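You operate a simulated robot arm through the tools that you are given. There is no shell and no other tool.

Carry out the task below with a simulated robot arm. There is one attempt and no reset: what you move stays moved.

JOB
Fluff the green pad, mist it with shine, unclip it and lay it aside.
Fine: purple brush back; nine puffs at most; it goes in line with the board, between board and hand control.

Only the result counts: the job must be done as asked and must still hold three seconds after the hand-in. Knocking over, shifting, dropping, spilling or breaking anything else fails it.

ROBOT AND FRAMES
A 6-joint arm with a two-finger parallel gripper, fixed in place. Base frame: the origin is on the floor under the middle of its stand, x ahead of it, y to its left, z up; the work surface is at about z = 750. Lengths are in mm, angles in degrees, forces in N, time in s.
With the tool pointing down near the work surface it reaches from about 300 to 740 mm from the base axis. Its first joint turns from -66.0 to 66.0 degrees. Payload 2.45 kg.
Tool frame: the origin (TCP) lies between the finger pads and is the grasp point; the fingertips stand 24 mm ahead of it; z points along the fingers, y is the line along which they close. Largest opening 68 mm; finger width 17, thickness 10; the body of the gripper, 40 by 70 mm, starts 41 mm behind the TCP.
Orientation is that of the tool frame in the base frame, as a unit quaternion [w, x, y, z]. With the fingers straight down and closing along the base's y, the tool's x points along the base's -x, its y along +y and its z along -z.

CONTROLS
- The arm moves only by the tool nudge_tool. Its argument "motion" is a list of rows, each an object (a shift or turn left out is 0, a gripper value left out holds the last) with "grip": the finger opening in mm, from 0 to 68; "delta_pos": the shift along the tool's x, y, z in units of 200 mm (1.0 is 200 mm), a list of three; "delta_rot": the turn, a rotation vector about the tool's x, y, z in units of 120 degrees (1.0 is 120 degrees), a list of three. In form: [{"grip": grip, "delta_pos": [x, y, z], "delta_rot": [rx, ry, rz]}, ...]. A call has 1 to 20 rows; each row is the pose to reach, as a shift and turn from the pose commanded when the call began, along the tool's axes at that moment. A call with a number of a shift or a turn outside -1 to 1 is refused whole. A row lasts 0.2 s, in which the tool goes at most 50 mm and 8.6 degrees; a call with a longer step from one row to the next is refused whole, and so is a gripper value outside its range. A pose out of reach is approached as far as the arm can. The call stops where the force on the tool passes 40 N (or 10 N more than at its start, if that is more) or the arm is blocked; 0.2 s more then pass. Each finger travels about 108 mm/s and halts on what it meets, pressing with about 30 N; the grip force reading is that of the motor and also rises with nothing between the fingers. The clock runs only during rows and for 0.2 s after the last one: add rows that repeat a pose to give the fingers time. It gives the time, the measured TCP pose, the force on the tool (base axes), the opening and the grip force at its end, in the units of the frame above (readings bear some noise), with the torque about the TCP (base axes, N m) and any sound that the robot's microphone picked up, and new pictures: "show" is both (left out), scene, wrist or none.
- Cameras (640 x 400 px; columns grow to the right, rows downward): "scene" is fixed at [152.5, 419.9, 1440.9]; the picture's right is [-0.81, -0.59, 0.00], its down [-0.47, 0.64, -0.61] and it looks along [0.36, -0.49, -0.79] (base axes); focal length 214 px, centre (320, 200). "wrist" rides on the gripper at [84, 11, -75] in the tool frame; the picture's right is [-0.13, 0.99, 0.00], its down [-0.60, -0.08, -0.79] and it looks along [-0.79, -0.10, 0.61] (tool axes); focal length 251 px, centre (320, 200). There is no depth. A picture from a camera that has moved, and an enlarged one, comes with that camera's place and axes in the base frame and with its lens.
- zoom(camera, box): a new picture of the part [left, top, right, bottom] of that camera's present view, enlarged. The clock stands still meanwhile.
- finish_job(): hands the job in; it is judged then, once.

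Places have to be worked out from the pictures, the camera data and where the tool is seen. Open the gripper and draw the arm clear of the work before you hand the job in, unless the task says otherwise.

The tools are called after "Emit:" as a command line: name --argument value ..., lists and objects as JSON in quotes. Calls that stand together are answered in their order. nudge_tool: Moves the arm, as the interface text tells. Its arguments: {"type":"object","properties":{"motion":{"type":"array","items":{"type":"object","properties":{"grip":{"type":"number"},"delta_pos":{"type":"array","items":{"type":"number"}},"delta_rot":{"type":"array","items":{"type":"number"}}}}},"show":{"type":"string","enum":["both","scene","wrist","none"]}},"required":["motion"]} The other tools are called the same way: zoom (camera, box) takes an enlarged picture of a part of a camera's view; finish_job () hands the job in.

At the start:

```text
t: 0.0
tcp_pos: [439.9, 19.9, 1180.7]
tcp_rot: [0.0, 0.0, 1.0, -0.001]
force: [0.8, -0.2, 0.6]
torque: [-0.02, 0.01, -0.02]
gripper_width: 68.0
grip_force: 0.1
```

scene: 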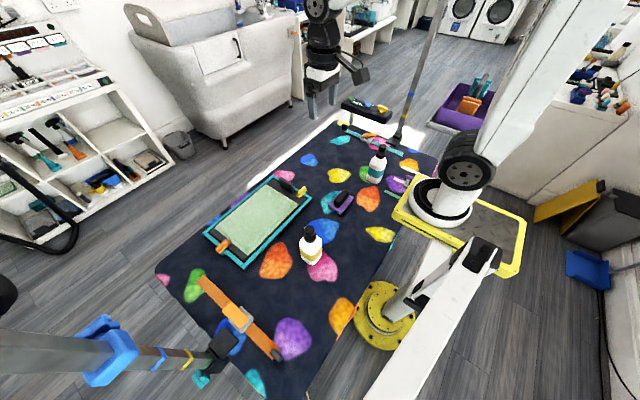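
wrist: 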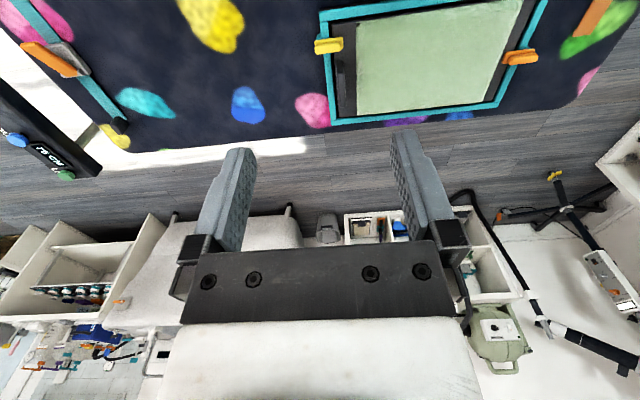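

I'll look more closely at the table before I move anything: the board with the green pad, the two bottles, the purple brush and whatever the "hand control" is.

Emit:
zoom --camera "scene" --box '[190, 160, 350, 280]'

Emit:
zoom --camera "scene" --box '[320, 90, 440, 220]'

Emit:
zoom --camera "scene" --box '[150, 250, 350, 400]'

Emit:
zoom --camera "wrist" --box '[300, 0, 640, 150]'

Emit:
zoom --camera "wrist" --box '[0, 0, 320, 200]'

```text
3.33 times, centred on (270, 220) of scene
camera zoom: at [152.5, 419.9, 1440.9], right [-0.81, -0.59, 0.0], down [-0.47, 0.64, -0.61], along [0.36, -0.49, -0.79], focal length 715 px, centre (487, 133)
```

zoom: 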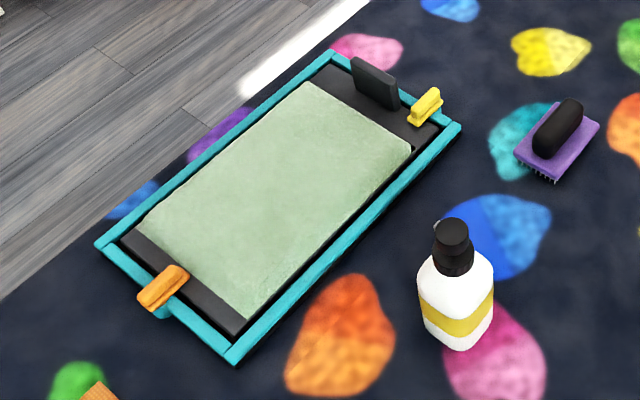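

```text
3.08 times, centred on (380, 155) of scene
camera zoom: at [152.5, 419.9, 1440.9], right [-0.81, -0.59, 0.0], down [-0.47, 0.64, -0.61], along [0.36, -0.49, -0.79], focal length 660 px, centre (135, 338)
```

zoom: 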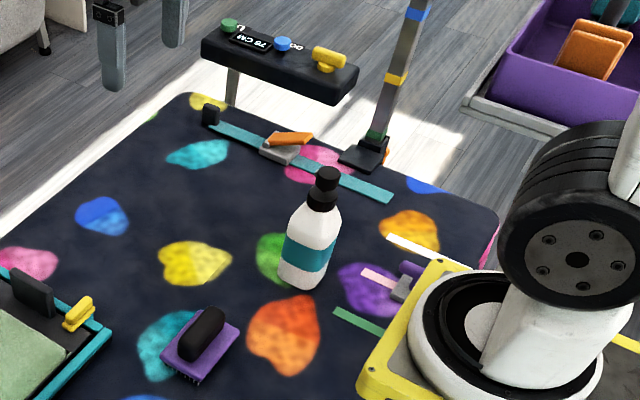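

```text
2.67 times, centred on (250, 325) of scene
camera zoom: at [152.5, 419.9, 1440.9], right [-0.81, -0.59, 0.0], down [-0.47, 0.64, -0.61], along [0.36, -0.49, -0.79], focal length 572 px, centre (507, -133)
```

zoom: 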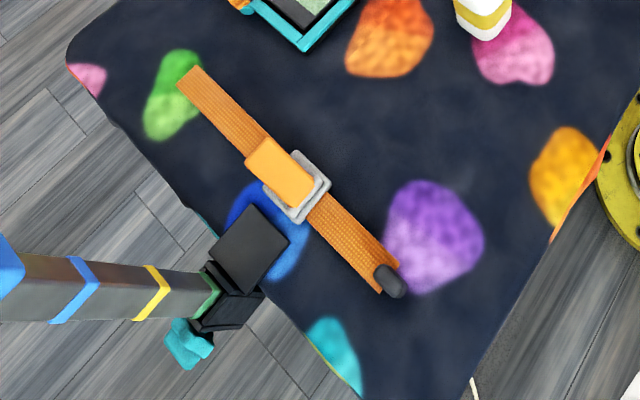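

```text
1.88 times, centred on (470, 75) of wrist
camera zoom: at [354.8, 29.9, 1255.1], right [0.13, 0.99, 0.0], down [0.6, -0.08, 0.79], along [0.79, -0.1, -0.61], focal length 473 px, centre (38, 435)
```

zoom: 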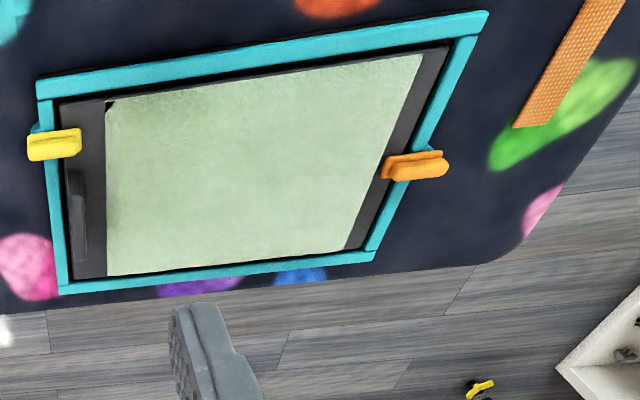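

```text
2.00 times, centred on (160, 100) of wrist
camera zoom: at [354.8, 29.9, 1255.1], right [0.13, 0.99, 0.0], down [0.6, -0.08, 0.79], along [0.79, -0.1, -0.61], focal length 503 px, centre (640, 400)
```

zoom: 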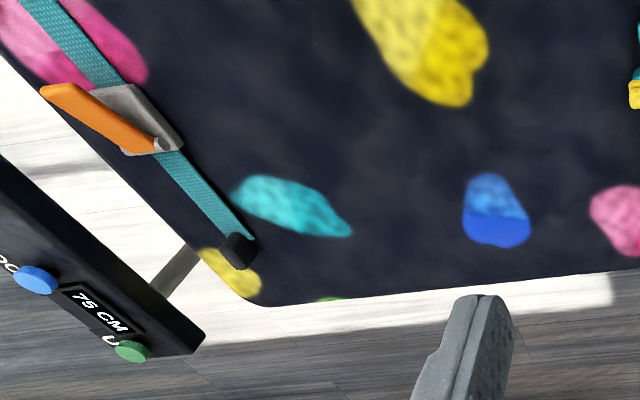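

The board lies about x 493–703, y 12–365. The brush is near (382,-36), the bottles near (338,214) and (338,-241), and the hand control is past the -y edge. I'll zoom in further on the bottles, clips and brush to see which bottle is "shine".

Emit:
zoom --camera "scene" --box '[290, 215, 340, 275]'

Emit:
zoom --camera "scene" --box '[355, 135, 405, 190]'

Emit:
zoom --camera "scene" --box '[320, 180, 370, 225]'

Emit:
zoom --camera "scene" --box '[260, 165, 320, 205]'

Emit:
zoom --camera "scene" --box '[200, 220, 260, 270]'

Emit:
zoom --camera "scene" --box '[380, 160, 450, 230]'

```text
6.67 times, centred on (315, 245) of scene
camera zoom: at [152.5, 419.9, 1440.9], right [-0.81, -0.59, 0.0], down [-0.47, 0.64, -0.61], along [0.36, -0.49, -0.79], focal length 1430 px, centre (353, -100)
```

zoom: 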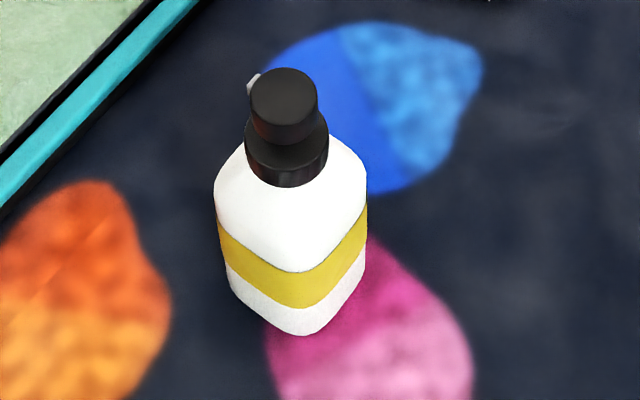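

```text
7.27 times, centred on (380, 162) of scene
camera zoom: at [152.5, 419.9, 1440.9], right [-0.81, -0.59, 0.0], down [-0.47, 0.64, -0.61], along [0.36, -0.49, -0.79], focal length 1560 px, centre (-116, 473)
```

zoom: 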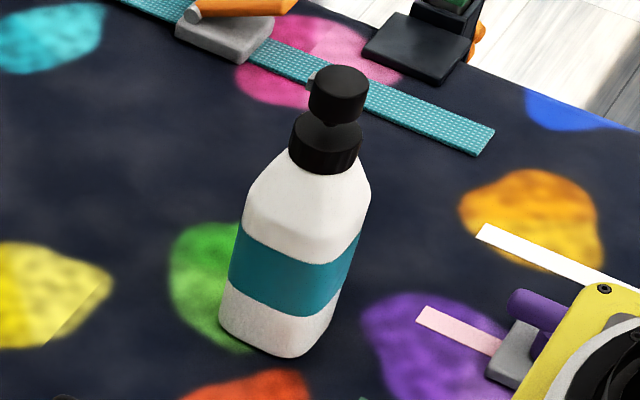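

```text
8.89 times, centred on (345, 202) of scene
camera zoom: at [152.5, 419.9, 1440.9], right [-0.81, -0.59, 0.0], down [-0.47, 0.64, -0.61], along [0.36, -0.49, -0.79], focal length 1906 px, centre (98, 178)
```

zoom: 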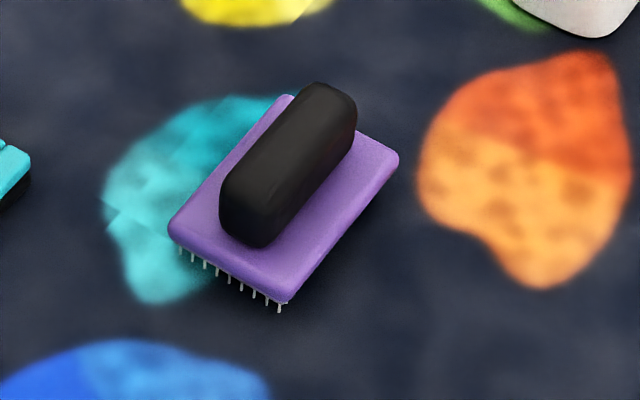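

```text
10.00 times, centred on (290, 185) of scene
camera zoom: at [152.5, 419.9, 1440.9], right [-0.81, -0.59, 0.0], down [-0.47, 0.64, -0.61], along [0.36, -0.49, -0.79], focal length 2145 px, centre (620, 350)
```

zoom: 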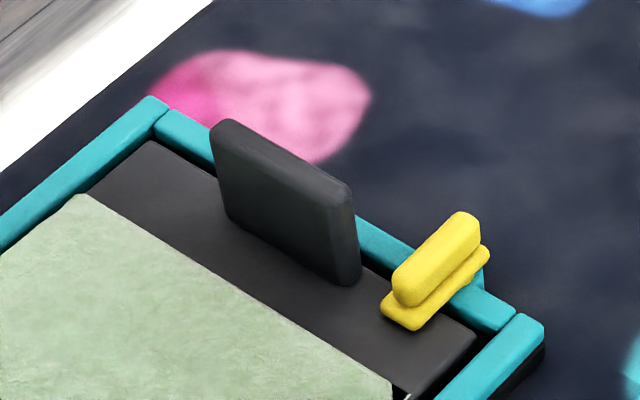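

```text
8.00 times, centred on (230, 245) of scene
camera zoom: at [152.5, 419.9, 1440.9], right [-0.81, -0.59, 0.0], down [-0.47, 0.64, -0.61], along [0.36, -0.49, -0.79], focal length 1716 px, centre (1040, -160)
```

zoom: 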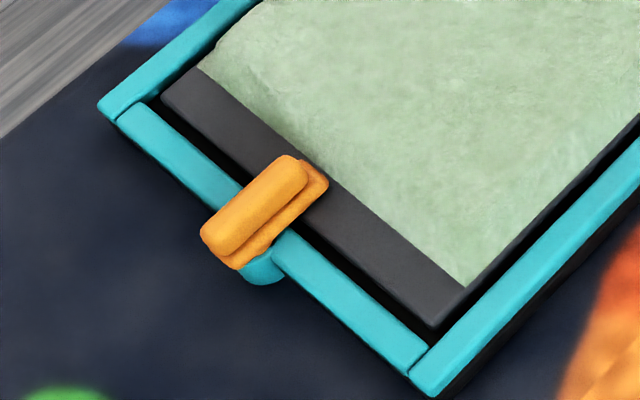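

```text
5.71 times, centred on (415, 195) of scene
camera zoom: at [152.5, 419.9, 1440.9], right [-0.81, -0.59, 0.0], down [-0.47, 0.64, -0.61], along [0.36, -0.49, -0.79], focal length 1226 px, centre (-223, 229)
```

zoom: 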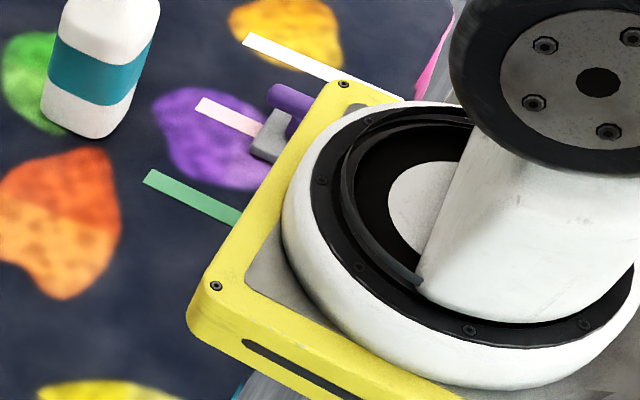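

The clips look like turn-bars on the frame, and the pad's plate has an upright black handle. Neither bottle shows any text from this side, so I'll check the signs on the shelf and walls for a hint.

Emit:
zoom --camera "scene" --box '[0, 20, 120, 110]'

Emit:
zoom --camera "scene" --box '[0, 100, 160, 200]'

Emit:
zoom --camera "scene" --box '[330, 80, 420, 150]'

Emit:
zoom --camera "scene" --box '[540, 0, 640, 120]'

Emit:
zoom --camera "scene" --box '[420, 60, 520, 140]'

Emit:
zoom --camera "scene" --box '[180, 0, 300, 75]'

```text
4.44 times, centred on (60, 65) of scene
camera zoom: at [152.5, 419.9, 1440.9], right [-0.81, -0.59, 0.0], down [-0.47, 0.64, -0.61], along [0.36, -0.49, -0.79], focal length 953 px, centre (1476, 800)
```

zoom: 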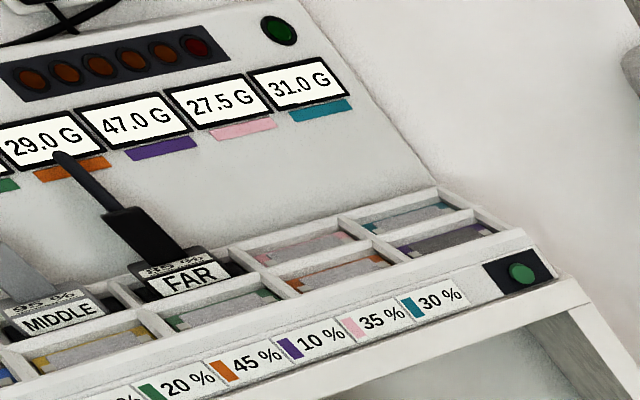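

```text
4.00 times, centred on (80, 150) of scene
camera zoom: at [152.5, 419.9, 1440.9], right [-0.81, -0.59, 0.0], down [-0.47, 0.64, -0.61], along [0.36, -0.49, -0.79], focal length 858 px, centre (1280, 400)
```

zoom: 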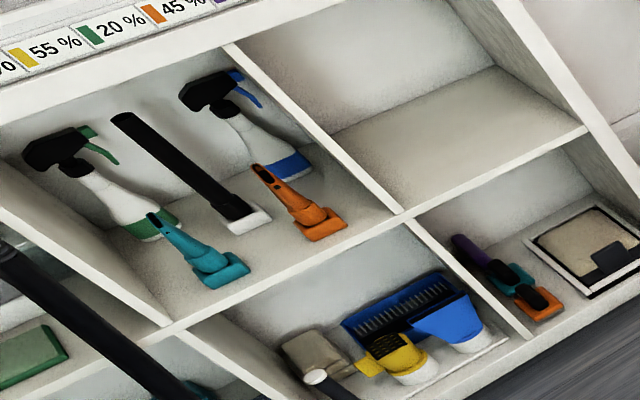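

```text
5.71 times, centred on (375, 115) of scene
camera zoom: at [152.5, 419.9, 1440.9], right [-0.81, -0.59, 0.0], down [-0.47, 0.64, -0.61], along [0.36, -0.49, -0.79], focal length 1226 px, centre (6, 686)
```

zoom: 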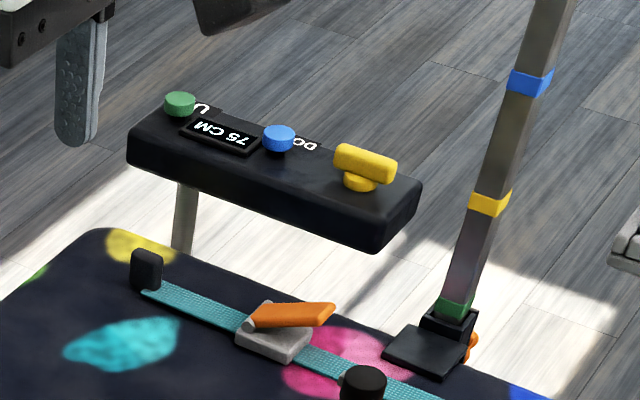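

```text
3.33 times, centred on (590, 60) of scene
camera zoom: at [152.5, 419.9, 1440.9], right [-0.81, -0.59, 0.0], down [-0.47, 0.64, -0.61], along [0.36, -0.49, -0.79], focal length 715 px, centre (-580, 667)
```

zoom: 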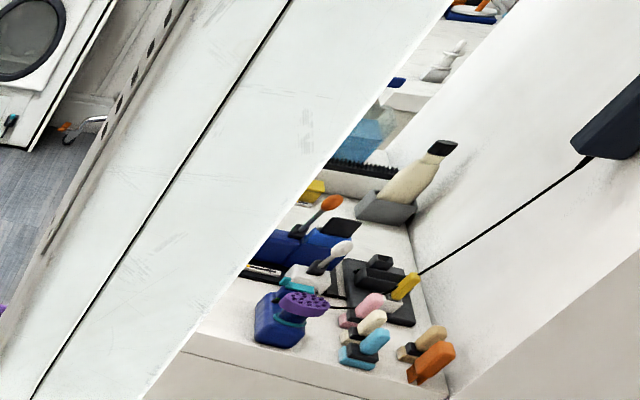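

```text
5.00 times, centred on (470, 100) of scene
camera zoom: at [152.5, 419.9, 1440.9], right [-0.81, -0.59, 0.0], down [-0.47, 0.64, -0.61], along [0.36, -0.49, -0.79], focal length 1072 px, centre (-430, 700)
```

zoom: 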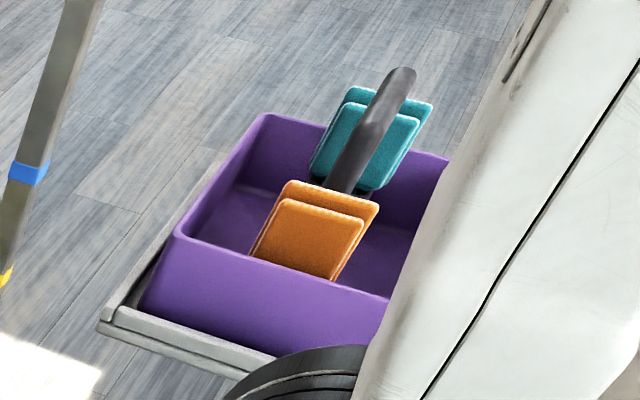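

```text
5.33 times, centred on (240, 38) of scene
camera zoom: at [152.5, 419.9, 1440.9], right [-0.81, -0.59, 0.0], down [-0.47, 0.64, -0.61], along [0.36, -0.49, -0.79], focal length 1144 px, centre (747, 1067)
```

zoom: 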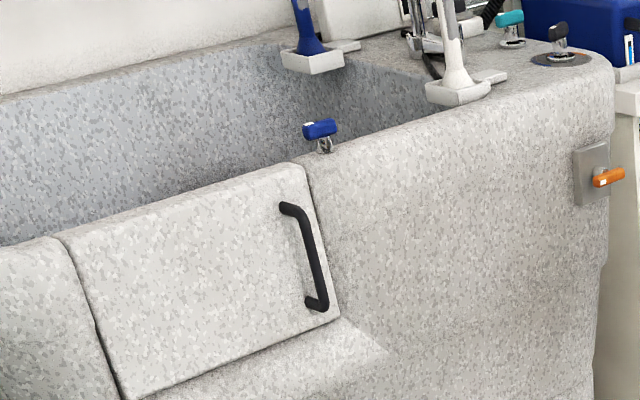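

The shelf signs say nothing about shine, and the sides of the bottles I can see are plain, so any lettering must be on the +x or -y faces. I'll stay high and turn the wrist -90° about its own axis to look along +y.

Emit:
nudge_tool --motion '[{"grip": 68, "delta_rot": [0, 0, -0.07]}, {"delta_rot": [0, 0, -0.14]}, {"delta_rot": [0, 0, -0.21]}, {"delta_rot": [0, 0, -0.28]}, {"delta_rot": [0, 0, -0.35]}, {"delta_rot": [0, 0, -0.42]}, {"delta_rot": [0, 0, -0.49]}, {"delta_rot": [0, 0, -0.56]}, {"delta_rot": [0, 0, -0.63]}, {"delta_rot": [0, 0, -0.69]}, {"delta_rot": [0, 0, -0.75]}]' --show "both"

```text
t: 2.4
tcp_pos: [438.6, 19.3, 1181.3]
tcp_rot: [-0.001, 0.709, -0.705, 0.001]
force: [-0.1, 1.1, -0.1]
torque: [0.0, -0.01, -0.01]
gripper_width: 68.0
grip_force: 0.1
camera wrist: at [428.2, -65.6, 1255.3], right [-0.99, 0.13, 0.0], down [0.08, 0.6, 0.79], along [0.1, 0.79, -0.61], focal length 251 px, centre (320, 200)
```

scene: 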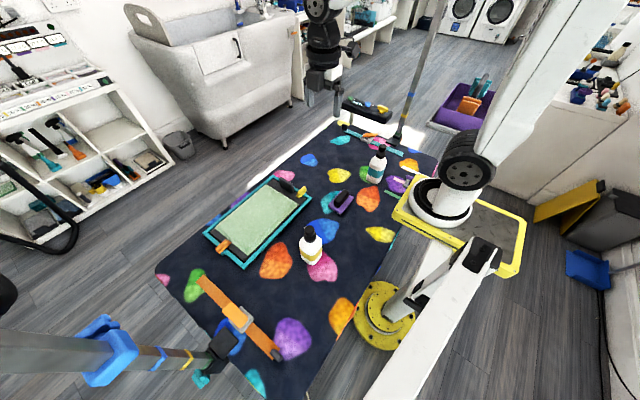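
wrist: 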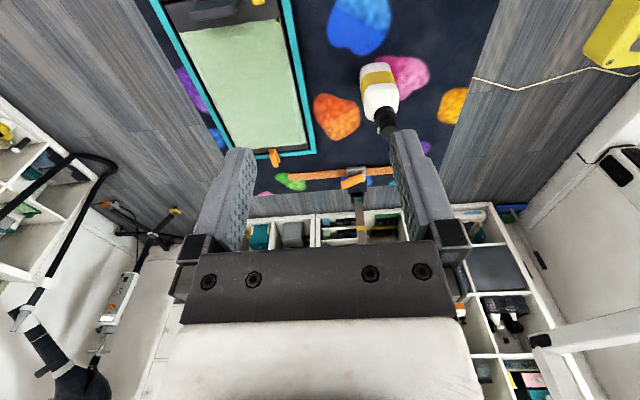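

The rotation worked and bottle 1's -y face is in view now, so I'll zoom in on it before moving.

Emit:
zoom --camera "wrist" --box '[350, 50, 420, 140]'

Emit:
zoom --camera "wrist" --box '[150, 0, 330, 170]'

```text
4.44 times, centred on (385, 95) of wrist
camera zoom: at [428.2, -65.6, 1255.3], right [-0.99, 0.13, 0.0], down [0.08, 0.6, 0.79], along [0.1, 0.79, -0.61], focal length 1118 px, centre (31, 667)
```

zoom: 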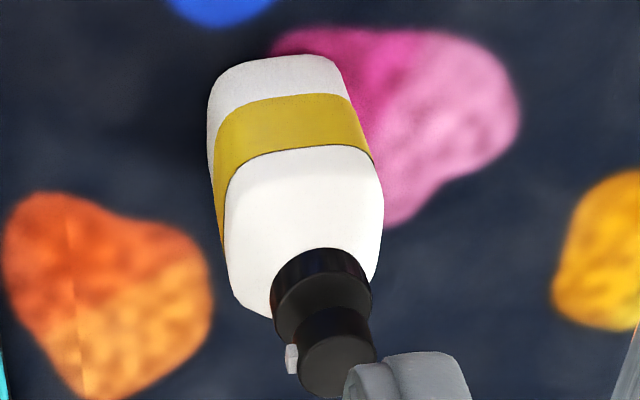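

```text
2.35 times, centred on (240, 85) of wrist
camera zoom: at [428.2, -65.6, 1255.3], right [-0.99, 0.13, 0.0], down [0.08, 0.6, 0.79], along [0.1, 0.79, -0.61], focal length 592 px, centre (508, 471)
```

zoom: 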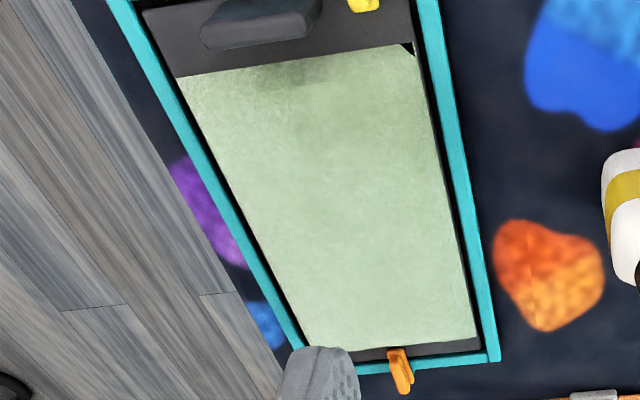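

The -y face is plain as well, and the nozzle points to +x. I'll rotate another -90° and move to about (480,215,990) so the camera looks back along -x at bottle 1's front.

Emit:
nudge_tool --motion '[{"delta_pos": [-0.09, -0.02, 0.05], "delta_rot": [0, 0, -0.07]}, {"delta_pos": [-0.18, -0.04, 0.12], "delta_rot": [0, 0, -0.14]}, {"delta_pos": [-0.27, -0.06, 0.2], "delta_rot": [0, 0, -0.21]}, {"delta_pos": [-0.36, -0.08, 0.3], "delta_rot": [0, 0, -0.28]}, {"delta_pos": [-0.45, -0.1, 0.4], "delta_rot": [0, 0, -0.35]}, {"delta_pos": [-0.54, -0.12, 0.5], "delta_rot": [0, 0, -0.42]}, {"delta_pos": [-0.63, -0.14, 0.6], "delta_rot": [0, 0, -0.49]}, {"delta_pos": [-0.72, -0.16, 0.7], "delta_rot": [0, 0, -0.56]}, {"delta_pos": [-0.81, -0.18, 0.8], "delta_rot": [0, 0, -0.63]}, {"delta_pos": [-0.9, -0.2, 0.88], "delta_rot": [0, 0, -0.69]}, {"delta_pos": [-0.98, -0.21, 0.95], "delta_rot": [0, 0, -0.75]}]' --show "both"

```text
t: 4.8
tcp_pos: [482.9, 215.9, 990.9]
tcp_rot: [0.001, 1.0, 0.002, 0.0]
force: [-0.2, 0.2, -0.1]
torque: [0.0, 0.02, -0.01]
gripper_width: 68.1
grip_force: 0.2
camera wrist: at [565.5, 203.7, 1064.8], right [-0.13, -0.99, 0.0], down [-0.6, 0.08, 0.79], along [-0.79, 0.1, -0.61], focal length 251 px, centre (320, 200)
```

scene: 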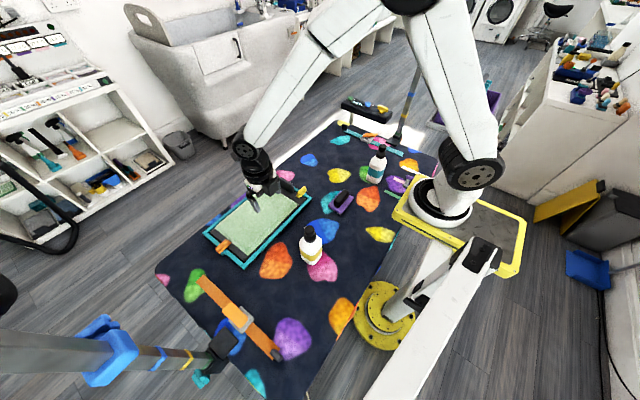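
wrist: 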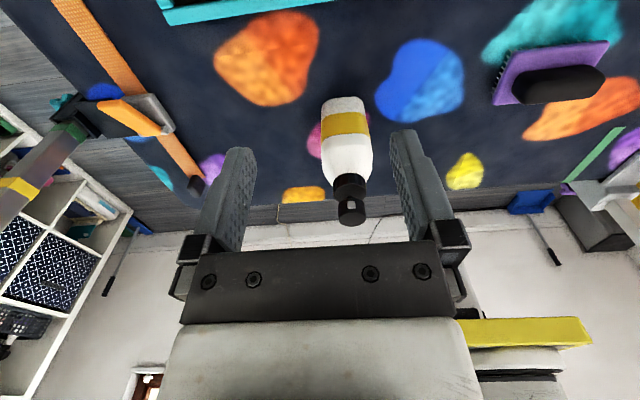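

Emit:
zoom --camera "wrist" --box '[290, 80, 400, 240]'

Emit:
zoom --camera "wrist" --box '[470, 0, 640, 160]'

```text
2.50 times, centred on (345, 160) of wrist
camera zoom: at [565.5, 203.7, 1064.8], right [-0.13, -0.99, 0.0], down [-0.6, 0.08, 0.79], along [-0.79, 0.1, -0.61], focal length 629 px, centre (258, 300)
```

zoom: 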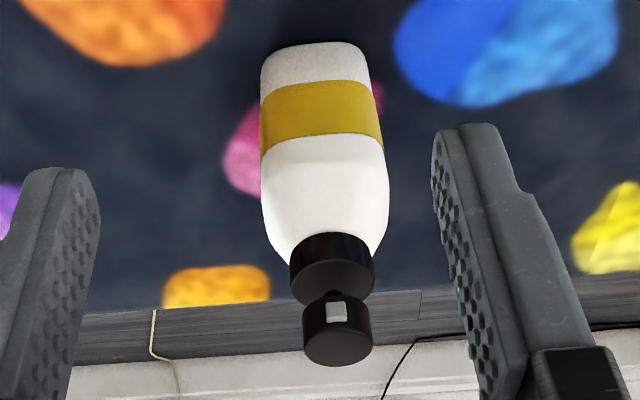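

```text
2.50 times, centred on (555, 80) of wrist
camera zoom: at [565.5, 203.7, 1064.8], right [-0.13, -0.99, 0.0], down [-0.6, 0.08, 0.79], along [-0.79, 0.1, -0.61], focal length 629 px, centre (-268, 500)
```

zoom: 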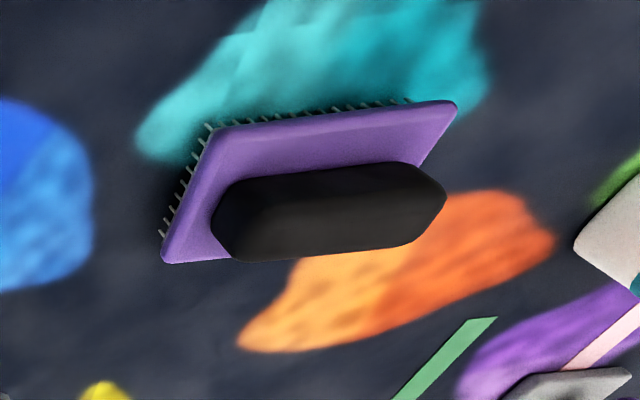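

Bottle 1 has no lettering anywhere. I'll move toward -y, keeping this orientation and staying well above everything, to see the front of bottle 2 and the rest of the room.

Emit:
nudge_tool --motion '[{"delta_pos": [0, 0.2, -0.05]}, {"delta_pos": [0, 0.4, -0.1]}, {"delta_pos": [0, 0.6, -0.1]}, {"delta_pos": [0, 0.8, -0.1]}, {"delta_pos": [0, 1.0, -0.1]}]' --show "wrist"

Emit:
nudge_tool --motion '[{"delta_pos": [0, 0.2, 0]}, {"delta_pos": [0, 0.4, 0]}, {"delta_pos": [0, 0.6, 0]}, {"delta_pos": [0, 0.8, 0.05]}, {"delta_pos": [0, 1.0, 0.1]}]' --show "wrist"

```text
t: 6.0
tcp_pos: [479.8, 33.5, 1009.8]
tcp_rot: [0.009, 1.0, -0.004, 0.001]
force: [0.1, -0.7, 0.1]
torque: [0.01, 0.03, 0.06]
gripper_width: 68.0
grip_force: 0.2
out of reach, approached as far as the arm can: row 5
camera wrist: at [562.7, 21.2, 1085.1], right [-0.14, -0.99, 0.02], down [-0.6, 0.1, 0.79], along [-0.78, 0.1, -0.61], focal length 251 px, centre (320, 200)
```

wrist: 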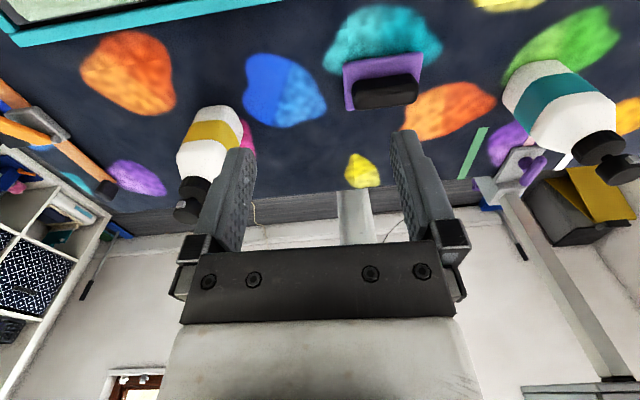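

```text
t: 7.2
tcp_pos: [460.6, -91.5, 933.2]
tcp_rot: [0.06, 0.998, -0.018, 0.011]
force: [0.2, 0.1, 0.0]
torque: [0.0, -0.02, -0.01]
gripper_width: 68.1
grip_force: 0.0
out of reach, approached as far as the arm can: row 1, 2, 3, 4, 5
camera wrist: at [541.8, -96.7, 1009.8], right [-0.17, -0.98, 0.11], down [-0.62, 0.2, 0.76], along [-0.77, 0.06, -0.64], focal length 251 px, centre (320, 200)
```

wrist: 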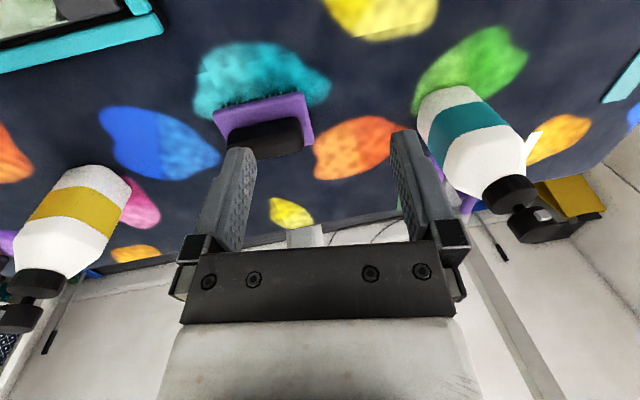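

The wrist joint limit is stopping me here, so I won't push further with this orientation. Bottle 2's front can be seen, so I'll zoom in on it.

Emit:
zoom --camera "wrist" --box '[400, 70, 570, 250]'

Emit:
zoom --camera "scene" --box '[200, 60, 440, 280]'

```text
2.22 times, centred on (485, 160) of wrist
camera zoom: at [541.8, -96.7, 1009.8], right [-0.17, -0.98, 0.11], down [-0.62, 0.2, 0.76], along [-0.77, 0.06, -0.64], focal length 559 px, centre (-47, 289)
```

zoom: 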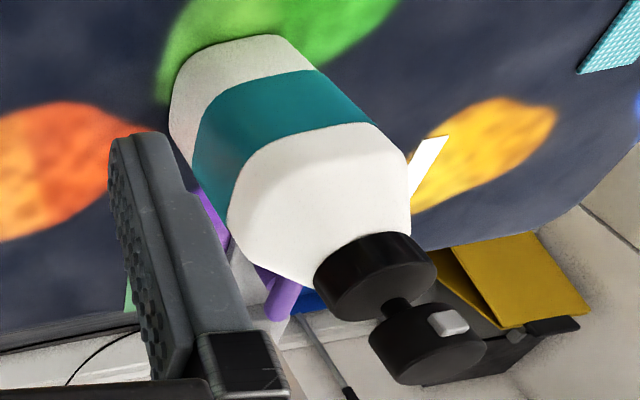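

```text
1.82 times, centred on (320, 170) of scene
camera zoom: at [152.5, 420.0, 1440.9], right [-0.81, -0.59, 0.0], down [-0.47, 0.64, -0.61], along [0.36, -0.49, -0.79], focal length 390 px, centre (320, 254)
```

zoom: 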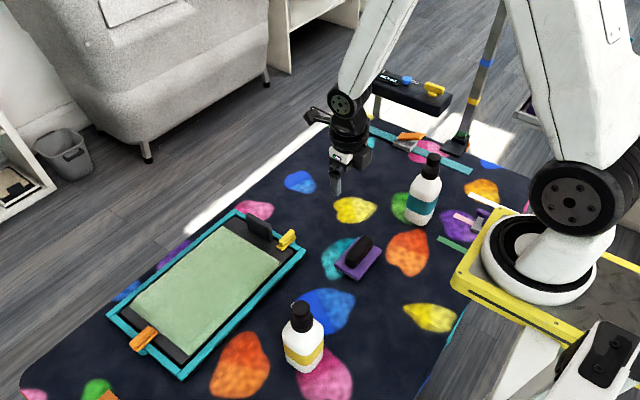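

Bottle 2 carries no lettering either, so the meaning of the colours must be shown somewhere in the room. I'll rise and turn the wrist back towards its middle range, so that I can then look around at the walls.

Emit:
nudge_tool --motion '[{"delta_pos": [0, -0.2, -0.1]}, {"delta_pos": [0, -0.4, -0.25]}, {"delta_pos": [0, -0.6, -0.45]}, {"delta_pos": [0, -0.8, -0.65]}, {"delta_pos": [0, -0.9, -0.8], "delta_rot": [0, 0, 0.06]}, {"delta_pos": [0, -0.9, -0.9], "delta_rot": [0, 0, 0.13]}, {"delta_pos": [0, -0.9, -0.9], "delta_rot": [0, 0, 0.2]}, {"delta_pos": [0, -0.9, -0.9], "delta_rot": [0, 0, 0.27]}, {"delta_pos": [0, -0.9, -0.9], "delta_rot": [0, 0, 0.34]}, {"delta_pos": [0, -0.9, -0.9], "delta_rot": [0, 0, 0.41]}, {"delta_pos": [0, -0.9, -0.9], "delta_rot": [0, 0, 0.48]}, {"delta_pos": [0, -0.9, -0.9], "delta_rot": [0, 0, 0.55]}, {"delta_pos": [0, -0.9, -0.9], "delta_rot": [0, 0, 0.62]}, {"delta_pos": [0, -0.9, -0.9], "delta_rot": [0, 0, 0.69]}, {"delta_pos": [0, -0.9, -0.9], "delta_rot": [0, 0, 0.75]}]' --show "both"

```text
refused: row 3 steps farther than a row can; nothing moved
```

That call was refused because one step was over 50 mm. I'll send the same motion with shorter steps.

Emit:
nudge_tool --motion '[{"delta_pos": [0, -0.15, -0.15]}, {"delta_pos": [0, -0.3, -0.3]}, {"delta_pos": [0, -0.45, -0.45]}, {"delta_pos": [0, -0.6, -0.6]}, {"delta_pos": [0, -0.75, -0.75]}, {"delta_pos": [0, -0.9, -0.9]}, {"delta_pos": [0, -0.9, -0.9], "delta_rot": [0, 0, 0.07]}, {"delta_pos": [0, -0.9, -0.9], "delta_rot": [0, 0, 0.14]}, {"delta_pos": [0, -0.9, -0.9], "delta_rot": [0, 0, 0.21]}, {"delta_pos": [0, -0.9, -0.9], "delta_rot": [0, 0, 0.28]}, {"delta_pos": [0, -0.9, -0.9], "delta_rot": [0, 0, 0.35]}, {"delta_pos": [0, -0.9, -0.9], "delta_rot": [0, 0, 0.42]}, {"delta_pos": [0, -0.9, -0.9], "delta_rot": [0, 0, 0.49]}, {"delta_pos": [0, -0.9, -0.9], "delta_rot": [0, 0, 0.56]}, {"delta_pos": [0, -0.9, -0.9], "delta_rot": [0, 0, 0.63]}, {"delta_pos": [0, -0.9, -0.9], "delta_rot": [0, 0, 0.69]}, {"delta_pos": [0, -0.9, -0.9], "delta_rot": [0, 0, 0.75]}]' --show "both"

```text
t: 10.8
tcp_pos: [462.4, 111.3, 1091.7]
tcp_rot: [-0.034, -0.691, 0.721, -0.049]
force: [1.1, 0.2, 1.0]
torque: [0.02, -0.02, -0.01]
gripper_width: 68.2
grip_force: 0.1
camera wrist: at [446.6, 37.0, 1175.3], right [-0.98, 0.17, -0.04], down [0.09, 0.69, 0.72], along [0.15, 0.7, -0.7], focal length 251 px, centre (320, 200)
```

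scene: 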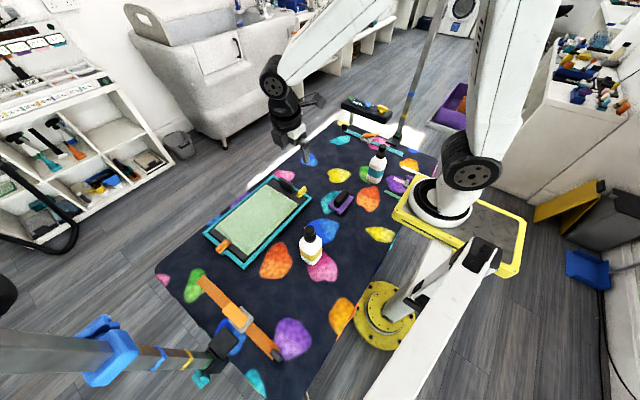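
wrist: 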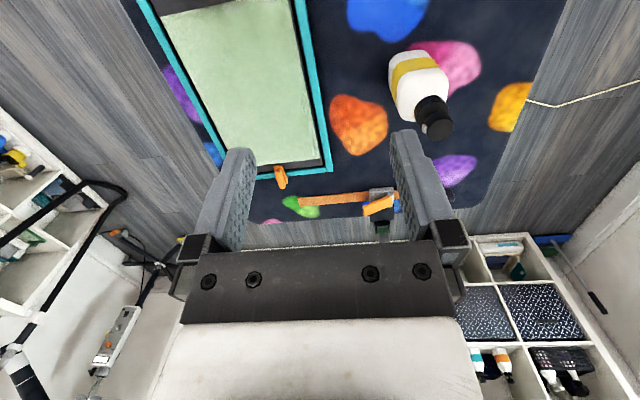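

The arm is back up with a small tilt left over (about 7°), which I'll correct. There are bottles and shelves at the right of the wrist view, so I'll zoom there for any text.

Emit:
zoom --camera "wrist" --box '[440, 220, 640, 400]'

Emit:
zoom --camera "wrist" --box '[0, 120, 200, 400]'

Emit:
zoom --camera "scene" --box '[340, 0, 480, 90]'

Emit:
zoom --camera "scene" --box '[500, 0, 640, 110]'

Emit:
zoom --camera "scene" --box '[0, 0, 120, 80]'

Emit:
zoom --camera "scene" --box '[0, 80, 160, 180]'

```text
2.22 times, centred on (540, 310) of wrist
camera zoom: at [446.6, 37.0, 1175.3], right [-0.98, 0.17, -0.04], down [0.09, 0.69, 0.72], along [0.15, 0.7, -0.7], focal length 559 px, centre (-169, -44)
```

zoom: 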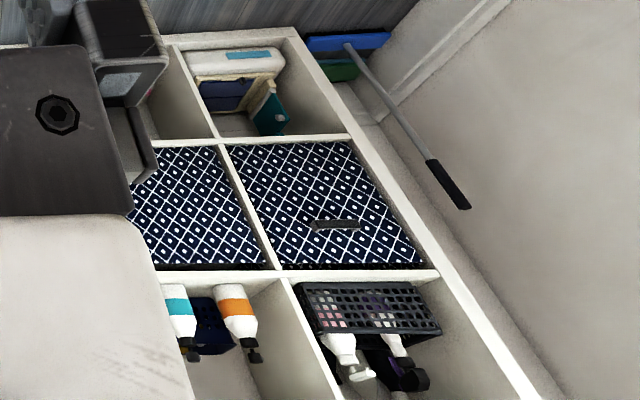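

```text
1.43 times, centred on (100, 260) of wrist
camera zoom: at [446.6, 37.0, 1175.3], right [-0.98, 0.17, -0.04], down [0.09, 0.69, 0.72], along [0.15, 0.7, -0.7], focal length 359 px, centre (634, 114)
```

zoom: 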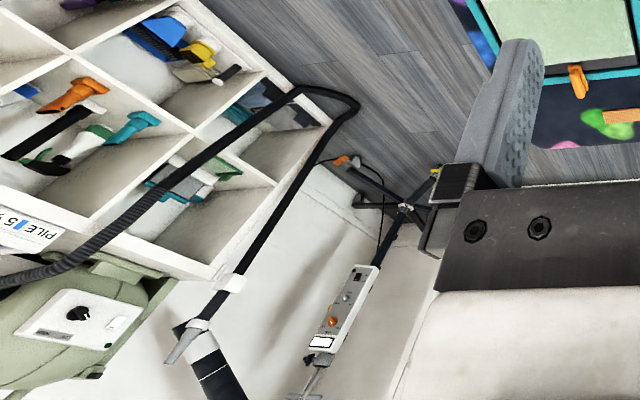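

```text
4.44 times, centred on (410, 45) of scene
camera zoom: at [152.5, 419.9, 1440.9], right [-0.81, -0.59, 0.0], down [-0.47, 0.64, -0.61], along [0.36, -0.49, -0.79], focal length 953 px, centre (-80, 889)
```

zoom: 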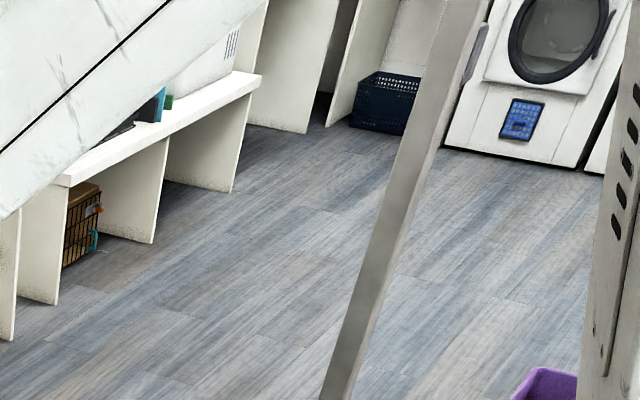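

```text
3.64 times, centred on (570, 55) of scene
camera zoom: at [152.5, 419.9, 1440.9], right [-0.81, -0.59, 0.0], down [-0.47, 0.64, -0.61], along [0.36, -0.49, -0.79], focal length 780 px, centre (-589, 727)
```

zoom: 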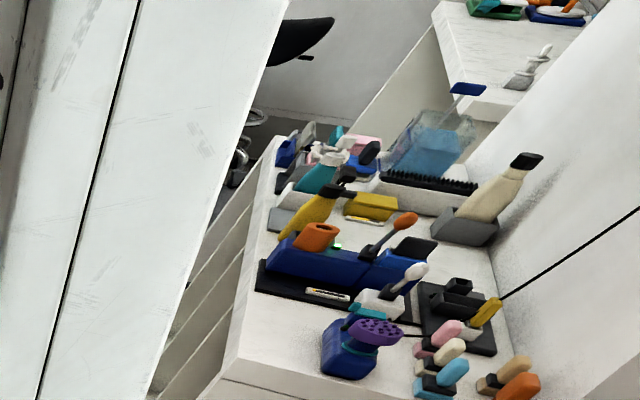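

```text
5.00 times, centred on (60, 40) of scene
camera zoom: at [152.5, 419.9, 1440.9], right [-0.81, -0.59, 0.0], down [-0.47, 0.64, -0.61], along [0.36, -0.49, -0.79], focal length 1072 px, centre (1620, 1000)
```

zoom: 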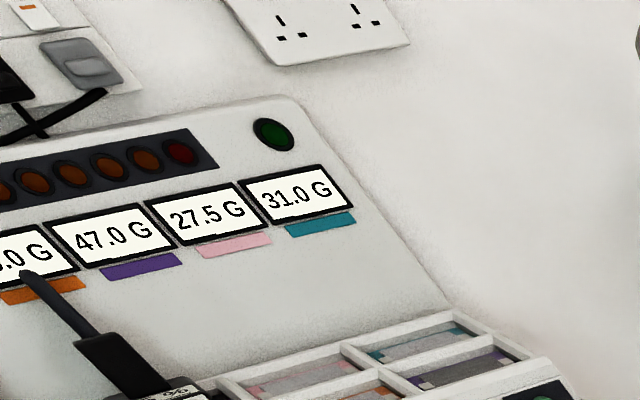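

```text
4.00 times, centred on (80, 130) of scene
camera zoom: at [152.5, 419.9, 1440.9], right [-0.81, -0.59, 0.0], down [-0.47, 0.64, -0.61], along [0.36, -0.49, -0.79], focal length 858 px, centre (1280, 480)
```

zoom: 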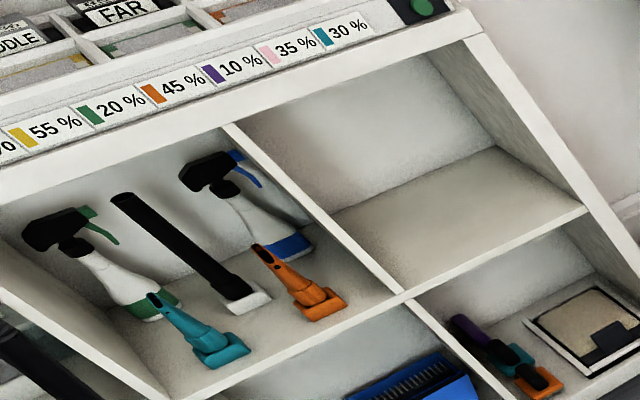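

On the +x side I can just make out a sign starting "PILE 5…", mostly cut off. I'll turn the wrist +90° back to face +x, then tilt it up to survey the room.

Emit:
nudge_tool --motion '[{"delta_rot": [0, 0, 0.07]}, {"delta_rot": [0, 0, 0.14]}, {"delta_rot": [0, 0, 0.21]}, {"delta_rot": [0, 0, 0.28]}, {"delta_rot": [0, 0, 0.35]}, {"delta_rot": [0, 0, 0.42]}, {"delta_rot": [0, 0, 0.49]}, {"delta_rot": [0, 0, 0.56]}, {"delta_rot": [0, 0, 0.63]}, {"delta_rot": [0, 0, 0.69]}, {"delta_rot": [0, 0, 0.75]}]' --show "wrist"

Emit:
nudge_tool --motion '[{"delta_rot": [-0.057, 0, 0]}]' --show "none"

Emit:
nudge_tool --motion '[{"delta_rot": [0, -0.07, 0]}, {"delta_rot": [0, -0.14, 0]}, {"delta_rot": [0, -0.21, 0]}, {"delta_rot": [0, -0.28, 0]}, {"delta_rot": [0, -0.35, 0]}, {"delta_rot": [0, -0.42, 0]}]' --show "both"

```text
t: 13.2
tcp_pos: [462.9, 110.3, 1091.2]
tcp_rot: [0.01, 0.02, 0.998, -0.06]
force: [0.2, 0.3, -0.1]
torque: [0.01, 0.03, -0.02]
gripper_width: 67.9
grip_force: 0.1
camera wrist: at [377.1, 133.3, 1161.9], right [0.17, 0.98, -0.11], down [0.59, -0.01, 0.81], along [0.79, -0.21, -0.57], focal length 251 px, centre (320, 200)
```

wrist: 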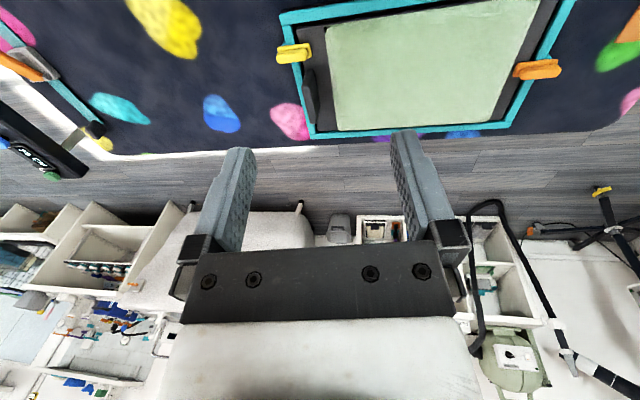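

```text
t: 13.6
tcp_pos: [462.6, 110.7, 1091.6]
tcp_rot: [0.011, 0.019, 1.0, 0.001]
force: [-0.5, -0.3, -0.1]
torque: [0.01, 0.0, 0.0]
gripper_width: 68.0
grip_force: 0.0
```

```text
t: 15.0
tcp_pos: [460.7, 104.2, 1087.1]
tcp_rot: [0.421, 0.061, 0.905, -0.011]
force: [0.9, 1.8, 0.0]
torque: [-0.15, 0.04, -0.08]
gripper_width: 68.0
grip_force: 0.0
camera wrist: at [348.6, 128.0, 1071.1], right [0.2, 0.97, 0.13], down [-0.23, -0.08, 0.97], along [0.95, -0.23, 0.2], focal length 251 px, centre (320, 200)
```

scene: 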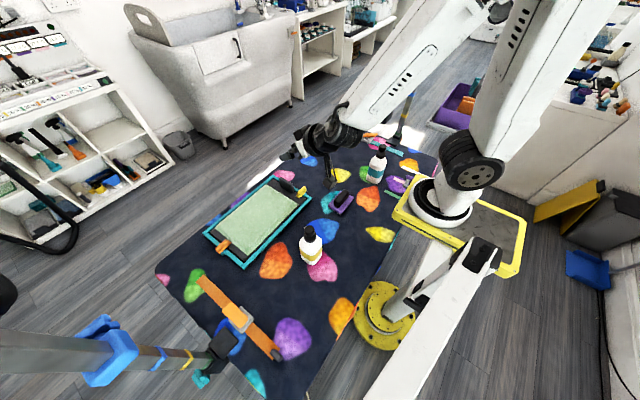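
wrist: 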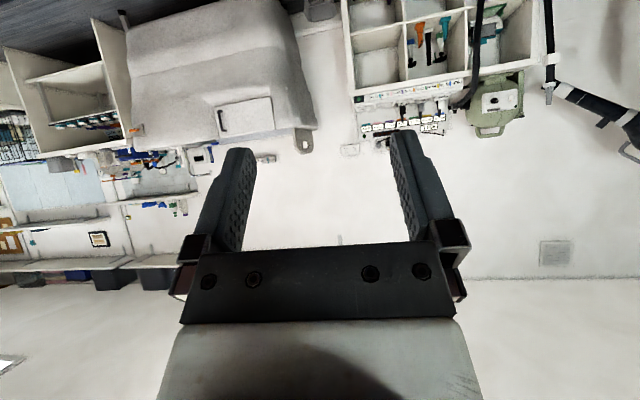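

Now I can see the whole +x wall. I'll zoom into the panel with its signs and the shelves on the left; the picture is upside down.

Emit:
zoom --camera "wrist" --box '[340, 70, 460, 150]'

Emit:
zoom --camera "wrist" --box '[0, 40, 220, 200]'

Emit:
zoom --camera "wrist" --box '[0, 160, 220, 300]'

Emit:
zoom --camera "wrist" --box '[440, 0, 640, 160]'

```text
5.00 times, centred on (400, 110) of wrist
camera zoom: at [348.6, 128.0, 1071.1], right [0.2, 0.97, 0.13], down [-0.23, -0.08, 0.97], along [0.95, -0.23, 0.2], focal length 1257 px, centre (-80, 650)
```

zoom: 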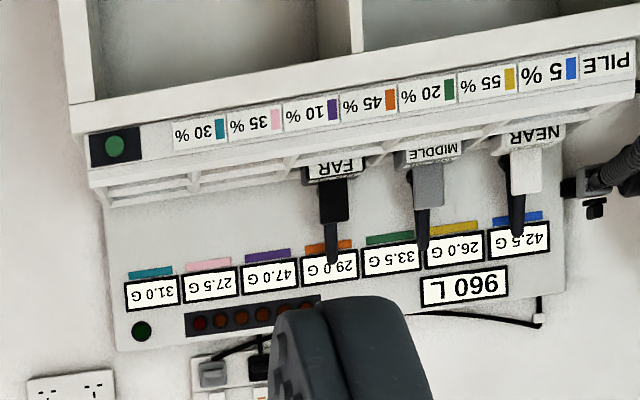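

```text
2.50 times, centred on (110, 120) of wrist
camera zoom: at [348.6, 128.0, 1071.1], right [0.2, 0.97, 0.13], down [-0.23, -0.08, 0.97], along [0.95, -0.23, 0.2], focal length 629 px, centre (845, 400)
```

zoom: 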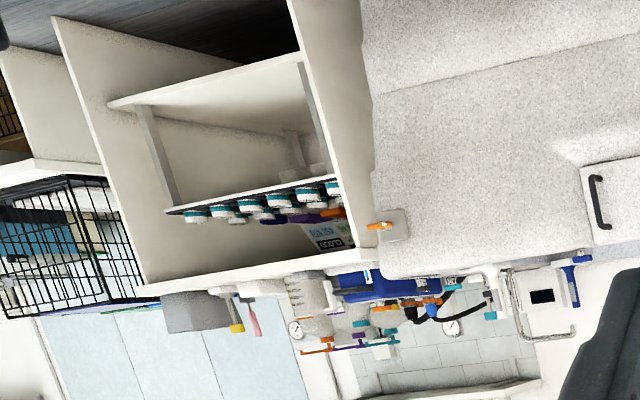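

```text
2.86 times, centred on (110, 230) of wrist
camera zoom: at [348.6, 128.0, 1071.1], right [0.2, 0.97, 0.13], down [-0.23, -0.08, 0.97], along [0.95, -0.23, 0.2], focal length 718 px, centre (920, 114)
```

zoom: 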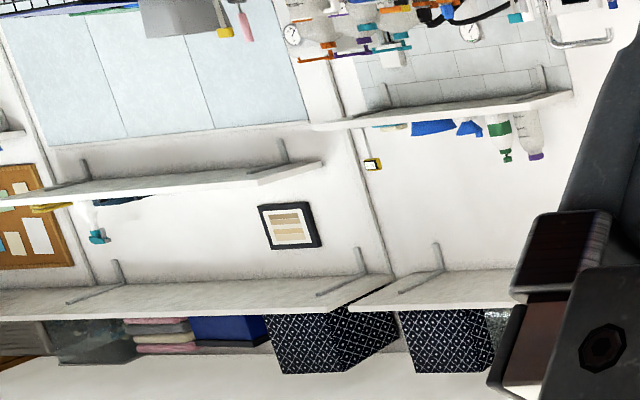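

```text
2.50 times, centred on (540, 80) of wrist
camera zoom: at [348.6, 128.0, 1071.1], right [0.2, 0.97, 0.13], down [-0.23, -0.08, 0.97], along [0.95, -0.23, 0.2], focal length 629 px, centre (-230, 500)
```

zoom: 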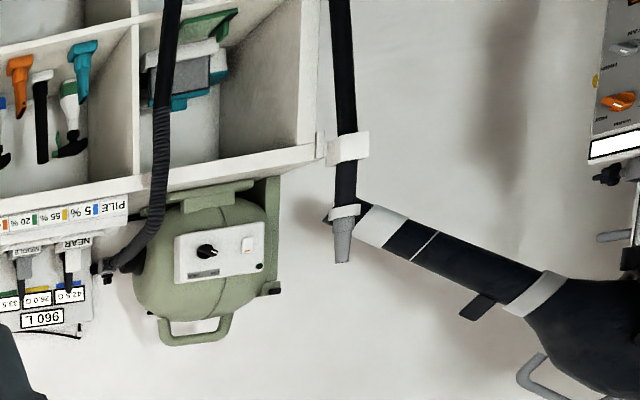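

Those signs are for the dryer, not for shine. There's a corkboard at the far left, so I'll yaw the camera about 60° towards -y to look at it.

Emit:
nudge_tool --motion '[{"delta_rot": [0.048, -0.002, 0.0405]}, {"delta_rot": [0.095, -0.004, 0.081]}, {"delta_rot": [0.143, -0.006, 0.121]}, {"delta_rot": [0.19, -0.008, 0.161]}, {"delta_rot": [0.238, -0.01, 0.2015]}, {"delta_rot": [0.286, -0.012, 0.242]}, {"delta_rot": [0.333, -0.014, 0.282]}, {"delta_rot": [0.381, -0.016, 0.3225]}]' --show "both"

```text
t: 16.8
tcp_pos: [463.6, 110.9, 1090.3]
tcp_rot: [0.388, 0.472, 0.763, -0.21]
force: [-0.3, -1.2, -0.7]
torque: [-0.02, 0.01, -0.04]
gripper_width: 67.8
grip_force: 0.1
camera wrist: at [421.4, 214.0, 1070.8], right [0.91, 0.39, 0.15], down [-0.23, 0.17, 0.96], along [0.35, -0.9, 0.24], focal length 251 px, centre (320, 200)
```

scene: 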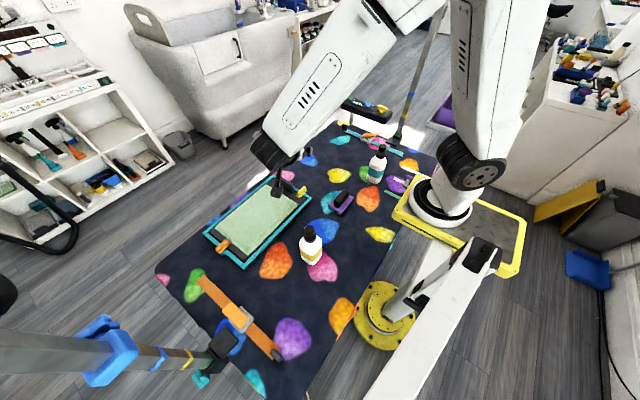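
wrist: 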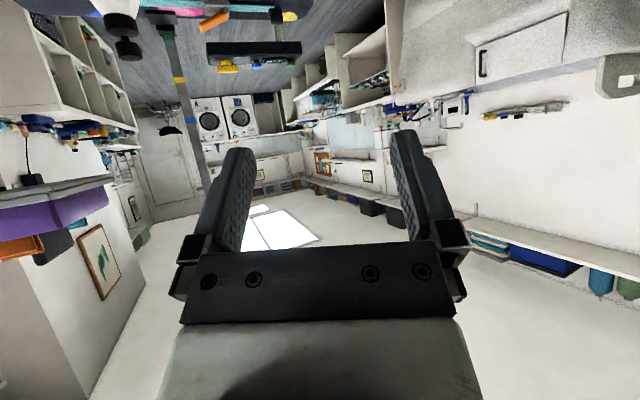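

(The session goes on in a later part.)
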